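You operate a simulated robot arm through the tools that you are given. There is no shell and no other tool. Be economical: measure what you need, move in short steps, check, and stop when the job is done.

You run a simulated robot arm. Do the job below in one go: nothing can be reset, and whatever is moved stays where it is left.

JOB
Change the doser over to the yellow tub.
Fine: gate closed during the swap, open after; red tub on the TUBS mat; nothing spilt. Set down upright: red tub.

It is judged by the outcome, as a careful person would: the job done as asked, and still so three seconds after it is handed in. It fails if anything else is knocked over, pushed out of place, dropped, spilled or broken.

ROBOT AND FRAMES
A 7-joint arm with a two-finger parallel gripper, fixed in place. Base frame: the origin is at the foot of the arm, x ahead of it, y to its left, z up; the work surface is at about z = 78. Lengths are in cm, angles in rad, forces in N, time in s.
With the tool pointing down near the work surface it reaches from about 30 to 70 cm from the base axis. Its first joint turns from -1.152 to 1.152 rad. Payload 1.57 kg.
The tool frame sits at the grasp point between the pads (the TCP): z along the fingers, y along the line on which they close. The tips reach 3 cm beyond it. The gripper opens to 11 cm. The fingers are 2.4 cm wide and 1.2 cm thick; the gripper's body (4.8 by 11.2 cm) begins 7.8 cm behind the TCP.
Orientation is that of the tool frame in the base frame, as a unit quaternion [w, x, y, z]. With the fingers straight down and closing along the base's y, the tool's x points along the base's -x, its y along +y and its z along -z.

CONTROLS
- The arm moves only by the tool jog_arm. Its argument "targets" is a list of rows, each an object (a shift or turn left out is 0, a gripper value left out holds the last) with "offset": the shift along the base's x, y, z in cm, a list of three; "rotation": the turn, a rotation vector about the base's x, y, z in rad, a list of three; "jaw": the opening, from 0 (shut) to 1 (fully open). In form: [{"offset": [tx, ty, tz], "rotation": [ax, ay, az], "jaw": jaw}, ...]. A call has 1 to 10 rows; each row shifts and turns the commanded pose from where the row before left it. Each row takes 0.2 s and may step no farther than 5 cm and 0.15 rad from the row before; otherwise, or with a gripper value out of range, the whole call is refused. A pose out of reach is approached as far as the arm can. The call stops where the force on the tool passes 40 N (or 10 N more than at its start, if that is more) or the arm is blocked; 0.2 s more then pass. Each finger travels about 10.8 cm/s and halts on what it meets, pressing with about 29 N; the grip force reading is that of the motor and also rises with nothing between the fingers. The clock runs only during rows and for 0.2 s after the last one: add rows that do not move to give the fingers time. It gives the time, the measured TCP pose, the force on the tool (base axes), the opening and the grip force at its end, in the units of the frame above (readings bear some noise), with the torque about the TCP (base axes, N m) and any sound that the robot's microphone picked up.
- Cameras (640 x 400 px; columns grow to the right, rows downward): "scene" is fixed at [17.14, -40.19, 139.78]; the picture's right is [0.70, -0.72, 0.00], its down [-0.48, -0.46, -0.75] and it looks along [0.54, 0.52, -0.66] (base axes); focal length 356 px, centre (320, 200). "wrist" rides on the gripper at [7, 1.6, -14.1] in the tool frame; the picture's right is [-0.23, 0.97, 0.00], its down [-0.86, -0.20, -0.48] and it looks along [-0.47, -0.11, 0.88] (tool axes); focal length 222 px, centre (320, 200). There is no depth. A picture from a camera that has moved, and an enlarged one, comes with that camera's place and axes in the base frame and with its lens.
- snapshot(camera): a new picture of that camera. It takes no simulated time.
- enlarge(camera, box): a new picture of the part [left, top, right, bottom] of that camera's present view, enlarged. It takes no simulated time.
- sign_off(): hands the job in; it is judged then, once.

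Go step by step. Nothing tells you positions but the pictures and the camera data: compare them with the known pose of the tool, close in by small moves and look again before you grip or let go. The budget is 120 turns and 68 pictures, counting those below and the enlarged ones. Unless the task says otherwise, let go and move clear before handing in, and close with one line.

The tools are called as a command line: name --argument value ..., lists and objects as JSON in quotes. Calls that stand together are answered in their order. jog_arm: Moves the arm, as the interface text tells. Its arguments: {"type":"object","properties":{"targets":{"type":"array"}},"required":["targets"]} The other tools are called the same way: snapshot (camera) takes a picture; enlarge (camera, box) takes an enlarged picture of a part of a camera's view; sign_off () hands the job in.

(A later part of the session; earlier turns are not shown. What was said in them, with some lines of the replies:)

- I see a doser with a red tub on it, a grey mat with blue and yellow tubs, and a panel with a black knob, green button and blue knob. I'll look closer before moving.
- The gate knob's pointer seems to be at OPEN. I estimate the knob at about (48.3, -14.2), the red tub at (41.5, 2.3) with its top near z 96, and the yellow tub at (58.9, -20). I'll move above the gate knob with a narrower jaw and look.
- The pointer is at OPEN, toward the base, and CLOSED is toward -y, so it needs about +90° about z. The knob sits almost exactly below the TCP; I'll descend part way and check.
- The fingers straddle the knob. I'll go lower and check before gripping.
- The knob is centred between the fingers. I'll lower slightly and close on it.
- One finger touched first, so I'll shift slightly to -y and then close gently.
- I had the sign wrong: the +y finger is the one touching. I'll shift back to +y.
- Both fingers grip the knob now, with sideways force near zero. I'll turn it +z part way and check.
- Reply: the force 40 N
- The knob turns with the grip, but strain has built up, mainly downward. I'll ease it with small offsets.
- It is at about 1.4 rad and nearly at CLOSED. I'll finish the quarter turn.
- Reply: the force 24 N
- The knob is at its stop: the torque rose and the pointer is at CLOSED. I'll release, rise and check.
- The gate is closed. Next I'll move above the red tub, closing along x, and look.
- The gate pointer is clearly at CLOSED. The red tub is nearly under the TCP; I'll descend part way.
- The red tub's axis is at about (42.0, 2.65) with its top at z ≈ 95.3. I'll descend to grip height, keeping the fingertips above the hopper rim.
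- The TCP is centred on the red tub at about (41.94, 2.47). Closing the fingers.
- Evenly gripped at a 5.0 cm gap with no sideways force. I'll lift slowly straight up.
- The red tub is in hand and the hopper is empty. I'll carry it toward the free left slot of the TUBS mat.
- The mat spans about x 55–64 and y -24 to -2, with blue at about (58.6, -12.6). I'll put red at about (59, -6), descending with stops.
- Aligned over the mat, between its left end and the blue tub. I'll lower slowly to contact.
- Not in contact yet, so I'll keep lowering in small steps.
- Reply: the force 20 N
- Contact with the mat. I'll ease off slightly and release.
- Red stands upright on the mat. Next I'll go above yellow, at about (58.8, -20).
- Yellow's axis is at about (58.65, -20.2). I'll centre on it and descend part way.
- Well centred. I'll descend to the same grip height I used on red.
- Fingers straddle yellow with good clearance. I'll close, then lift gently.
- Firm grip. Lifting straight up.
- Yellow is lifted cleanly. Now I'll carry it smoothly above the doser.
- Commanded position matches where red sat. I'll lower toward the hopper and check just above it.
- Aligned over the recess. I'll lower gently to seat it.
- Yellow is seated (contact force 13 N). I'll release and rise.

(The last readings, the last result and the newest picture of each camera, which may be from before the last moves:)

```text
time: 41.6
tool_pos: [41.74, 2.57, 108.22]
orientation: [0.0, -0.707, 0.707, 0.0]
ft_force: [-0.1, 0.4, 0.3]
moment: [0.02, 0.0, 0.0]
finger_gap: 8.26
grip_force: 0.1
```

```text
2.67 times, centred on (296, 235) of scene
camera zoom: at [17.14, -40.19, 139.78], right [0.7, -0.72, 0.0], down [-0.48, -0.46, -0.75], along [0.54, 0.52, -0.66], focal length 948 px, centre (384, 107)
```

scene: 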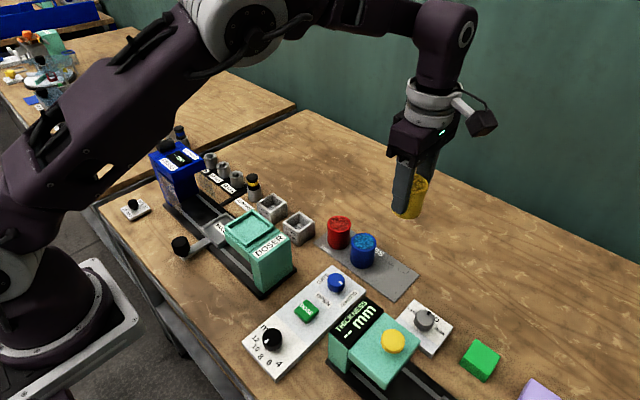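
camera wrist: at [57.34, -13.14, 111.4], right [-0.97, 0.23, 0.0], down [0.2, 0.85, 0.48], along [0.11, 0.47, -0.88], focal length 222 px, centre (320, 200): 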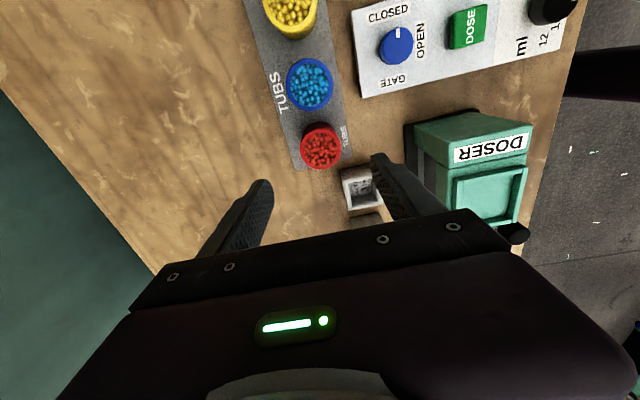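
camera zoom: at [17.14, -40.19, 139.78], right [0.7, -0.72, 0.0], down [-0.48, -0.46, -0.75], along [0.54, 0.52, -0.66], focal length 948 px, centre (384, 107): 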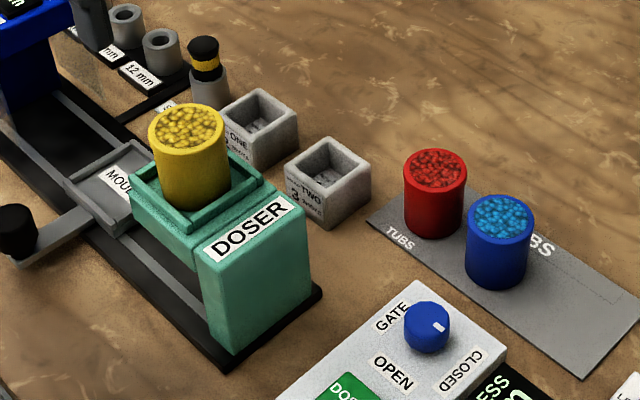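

Yellow sits upright in the hopper and nothing else moved. Back to the gate knob at about (48.5, -14.0), closing along x.

jog_arm --targets '[{"offset": [1.35, -3.3, 0], "jaw": 0.45}, {"offset": [1.35, -3.3, 0]}, {"offset": [1.35, -3.3, 0]}, {"offset": [1.3, -3.3, 0]}, {"offset": [1.3, -3.3, 0]}, {"offset": [0, 0, -5]}, {"offset": [0, 0, -5]}, {"offset": [0, 0, -5]}, {"offset": [0, 0, -5]}, {}]'

enlarge --camera "wrist" --box '[240, 110, 400, 240]'

```text
time: 43.8
tool_pos: [48.49, -13.97, 88.22]
orientation: [0.0, -0.707, 0.707, 0.0]
ft_force: [-0.5, 0.3, -0.8]
moment: [-0.01, -0.03, 0.0]
finger_gap: 4.94
grip_force: 0.0
```

```text
3.08 times, centred on (320, 175) of wrist
camera zoom: at [46.86, -21.2, 102.28], right [-0.97, 0.23, 0.0], down [0.2, 0.85, 0.48], along [0.11, 0.47, -0.88], focal length 684 px, centre (320, 277)
```

zoom: 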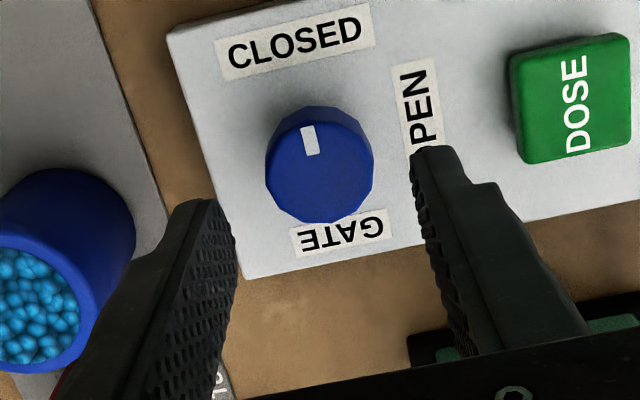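

Knob between the fingers and clear of everything. I'll descend and close.

jog_arm --targets '[{"offset": [0, 0, -2.5]}, {"offset": [0, 0, -2]}, {}, {"jaw": 0.32}, {}]'

```text
time: 45.0
tool_pos: [48.58, -14.0, 83.58]
orientation: [-0.001, 0.707, -0.707, -0.001]
ft_force: [0.0, 0.4, 0.8]
moment: [0.01, -0.02, 0.0]
finger_gap: 3.53
grip_force: 0.0
```

jog_arm --targets '[{"jaw": 0.28}, {}]'

```text
time: 45.6
tool_pos: [48.49, -14.1, 83.78]
orientation: [-0.001, -0.707, 0.707, 0.0]
ft_force: [0.9, -0.4, -1.4]
moment: [-0.04, -0.03, 0.0]
finger_gap: 3.37
grip_force: 41.6
```

Gripped with balanced forces. Turning back by -90° in stages.

jog_arm --targets '[{"rotation": [0, 0, -0.1]}, {"rotation": [0, 0, -0.1]}, {"rotation": [0, 0, -0.1]}, {"rotation": [0, 0, -0.1]}, {"rotation": [0, 0, -0.1]}]'

```text
time: 46.9
tool_pos: [48.48, -14.07, 83.75]
orientation: [-0.001, -0.514, 0.858, 0.0]
ft_force: [-4.5, 2.0, 12.0]
moment: [0.48, -0.01, 0.01]
finger_gap: 3.38
grip_force: 41.6
stopped in row 5: the force on the tool passed its limit at 40 N (the readings are from after the stop); the commanded pose is now the measured one
```

It stopped briefly on force at about 1.08 rad, and the knob isn't jammed. I'll ease the height a little and continue gently.

jog_arm --targets '[{"offset": [0, 0, 0.03]}, {"rotation": [0, 0, -0.08]}, {"rotation": [0, 0, -0.08]}, {"rotation": [0, 0, -0.08]}]'

```text
time: 47.9
tool_pos: [48.44, -14.08, 83.72]
orientation: [0.0, -0.406, 0.914, 0.0]
ft_force: [-5.5, 1.9, 3.4]
moment: [0.65, -0.62, 0.02]
finger_gap: 3.36
grip_force: 41.5
```

jog_arm --targets '[{"rotation": [0, 0, -0.08]}, {"rotation": [0, 0, -0.08]}, {"rotation": [0, 0, -0.08]}, {"rotation": [0, 0, -0.08]}, {"rotation": [0, 0, -0.08]}]'

enlarge --camera "wrist" --box '[240, 110, 400, 240]'

```text
time: 49.0
tool_pos: [48.53, -14.02, 83.64]
orientation: [0.0, -0.216, 0.976, -0.001]
ft_force: [-5.6, 5.8, 15.2]
moment: [0.01, 0.53, -0.01]
finger_gap: 3.36
grip_force: 42.0
```

```text
3.08 times, centred on (320, 175) of wrist
camera zoom: at [41.45, -15.72, 97.77], right [-0.21, 0.98, 0.0], down [0.86, 0.18, 0.48], along [0.47, 0.1, -0.88], focal length 684 px, centre (320, 277)
```

zoom: 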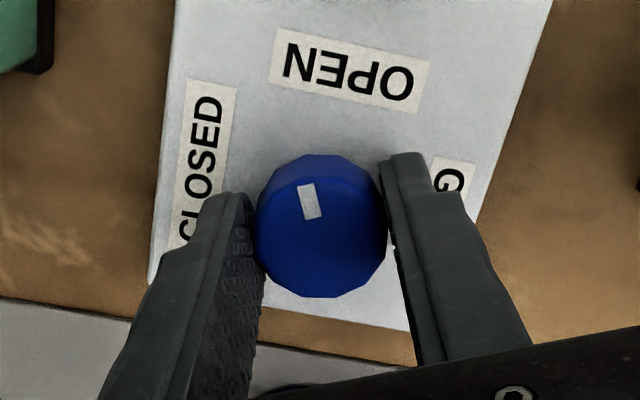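

0.43 rad to go, and the knob is following.

jog_arm --targets '[{"offset": [0, 0, 0.05], "rotation": [0, 0, -0.08]}, {"rotation": [0, 0, -0.08]}, {"rotation": [0, 0, -0.09]}, {"rotation": [0, 0, -0.09]}, {"rotation": [0, 0, -0.09]}, {}]'

enlarge --camera "wrist" --box '[240, 110, 400, 240]'

```text
time: 50.5
tool_pos: [48.48, -13.98, 83.72]
orientation: [-0.001, -0.004, 1.0, 0.0]
ft_force: [-6.6, 10.8, -13.5]
moment: [0.21, -0.4, 0.0]
finger_gap: 3.36
grip_force: 41.1
```

```text
3.08 times, centred on (320, 175) of wrist
camera zoom: at [41.51, -12.66, 97.79], right [0.22, 0.98, 0.0], down [0.86, -0.19, 0.48], along [0.46, -0.11, -0.88], focal length 684 px, centre (320, 277)
```

zoom: 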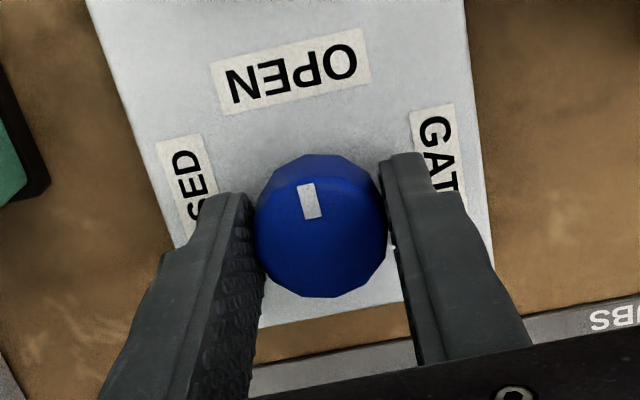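

The view matches the original OPEN position. One small nudge toward the end, then release and rise.

jog_arm --targets '[{"rotation": [0, 0, -0.03]}, {"jaw": 0.45}, {}, {"offset": [0, 0, 3]}, {"offset": [0, 0, 5]}, {"offset": [0, 0, 5]}, {"offset": [0, 0, 5]}, {}]'

enlarge --camera "scene" --box '[296, 257, 376, 307]'

snapshot --camera "scene"

```text
time: 52.2
tool_pos: [48.47, -13.93, 101.77]
orientation: [-0.002, 0.011, 1.0, 0.0]
ft_force: [-0.8, -0.3, -0.6]
moment: [-0.01, 0.02, 0.02]
finger_gap: 4.95
grip_force: 0.1
```

```text
8.00 times, centred on (336, 282) of scene
camera zoom: at [17.14, -40.19, 139.78], right [0.7, -0.72, 0.0], down [-0.48, -0.46, -0.75], along [0.54, 0.52, -0.66], focal length 2845 px, centre (192, -456)
```

zoom: 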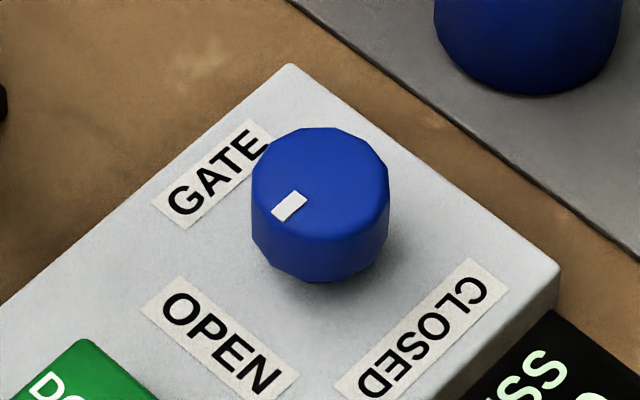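

```text
21 pictures are left
```

scene: 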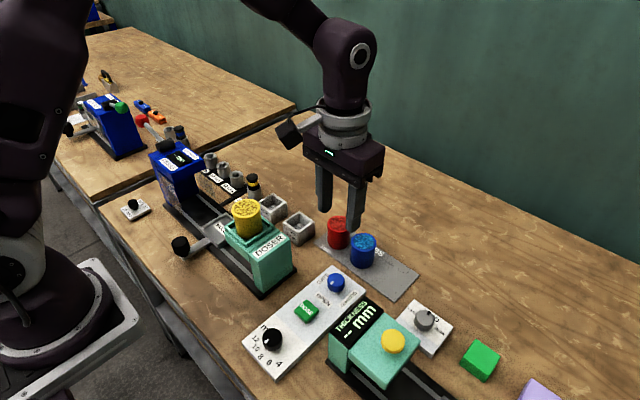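

The gate reads OPEN, yellow is in the doser, red is upright on the TUBS mat and the arm is clear. Handing in.

sign_off

```text
The job is handed in.
```

The doser now holds the yellow tub with the gate open again; the gate was closed for the swap, the red tub is upright on the TUBS mat, and I saw nothing spilt or knocked.
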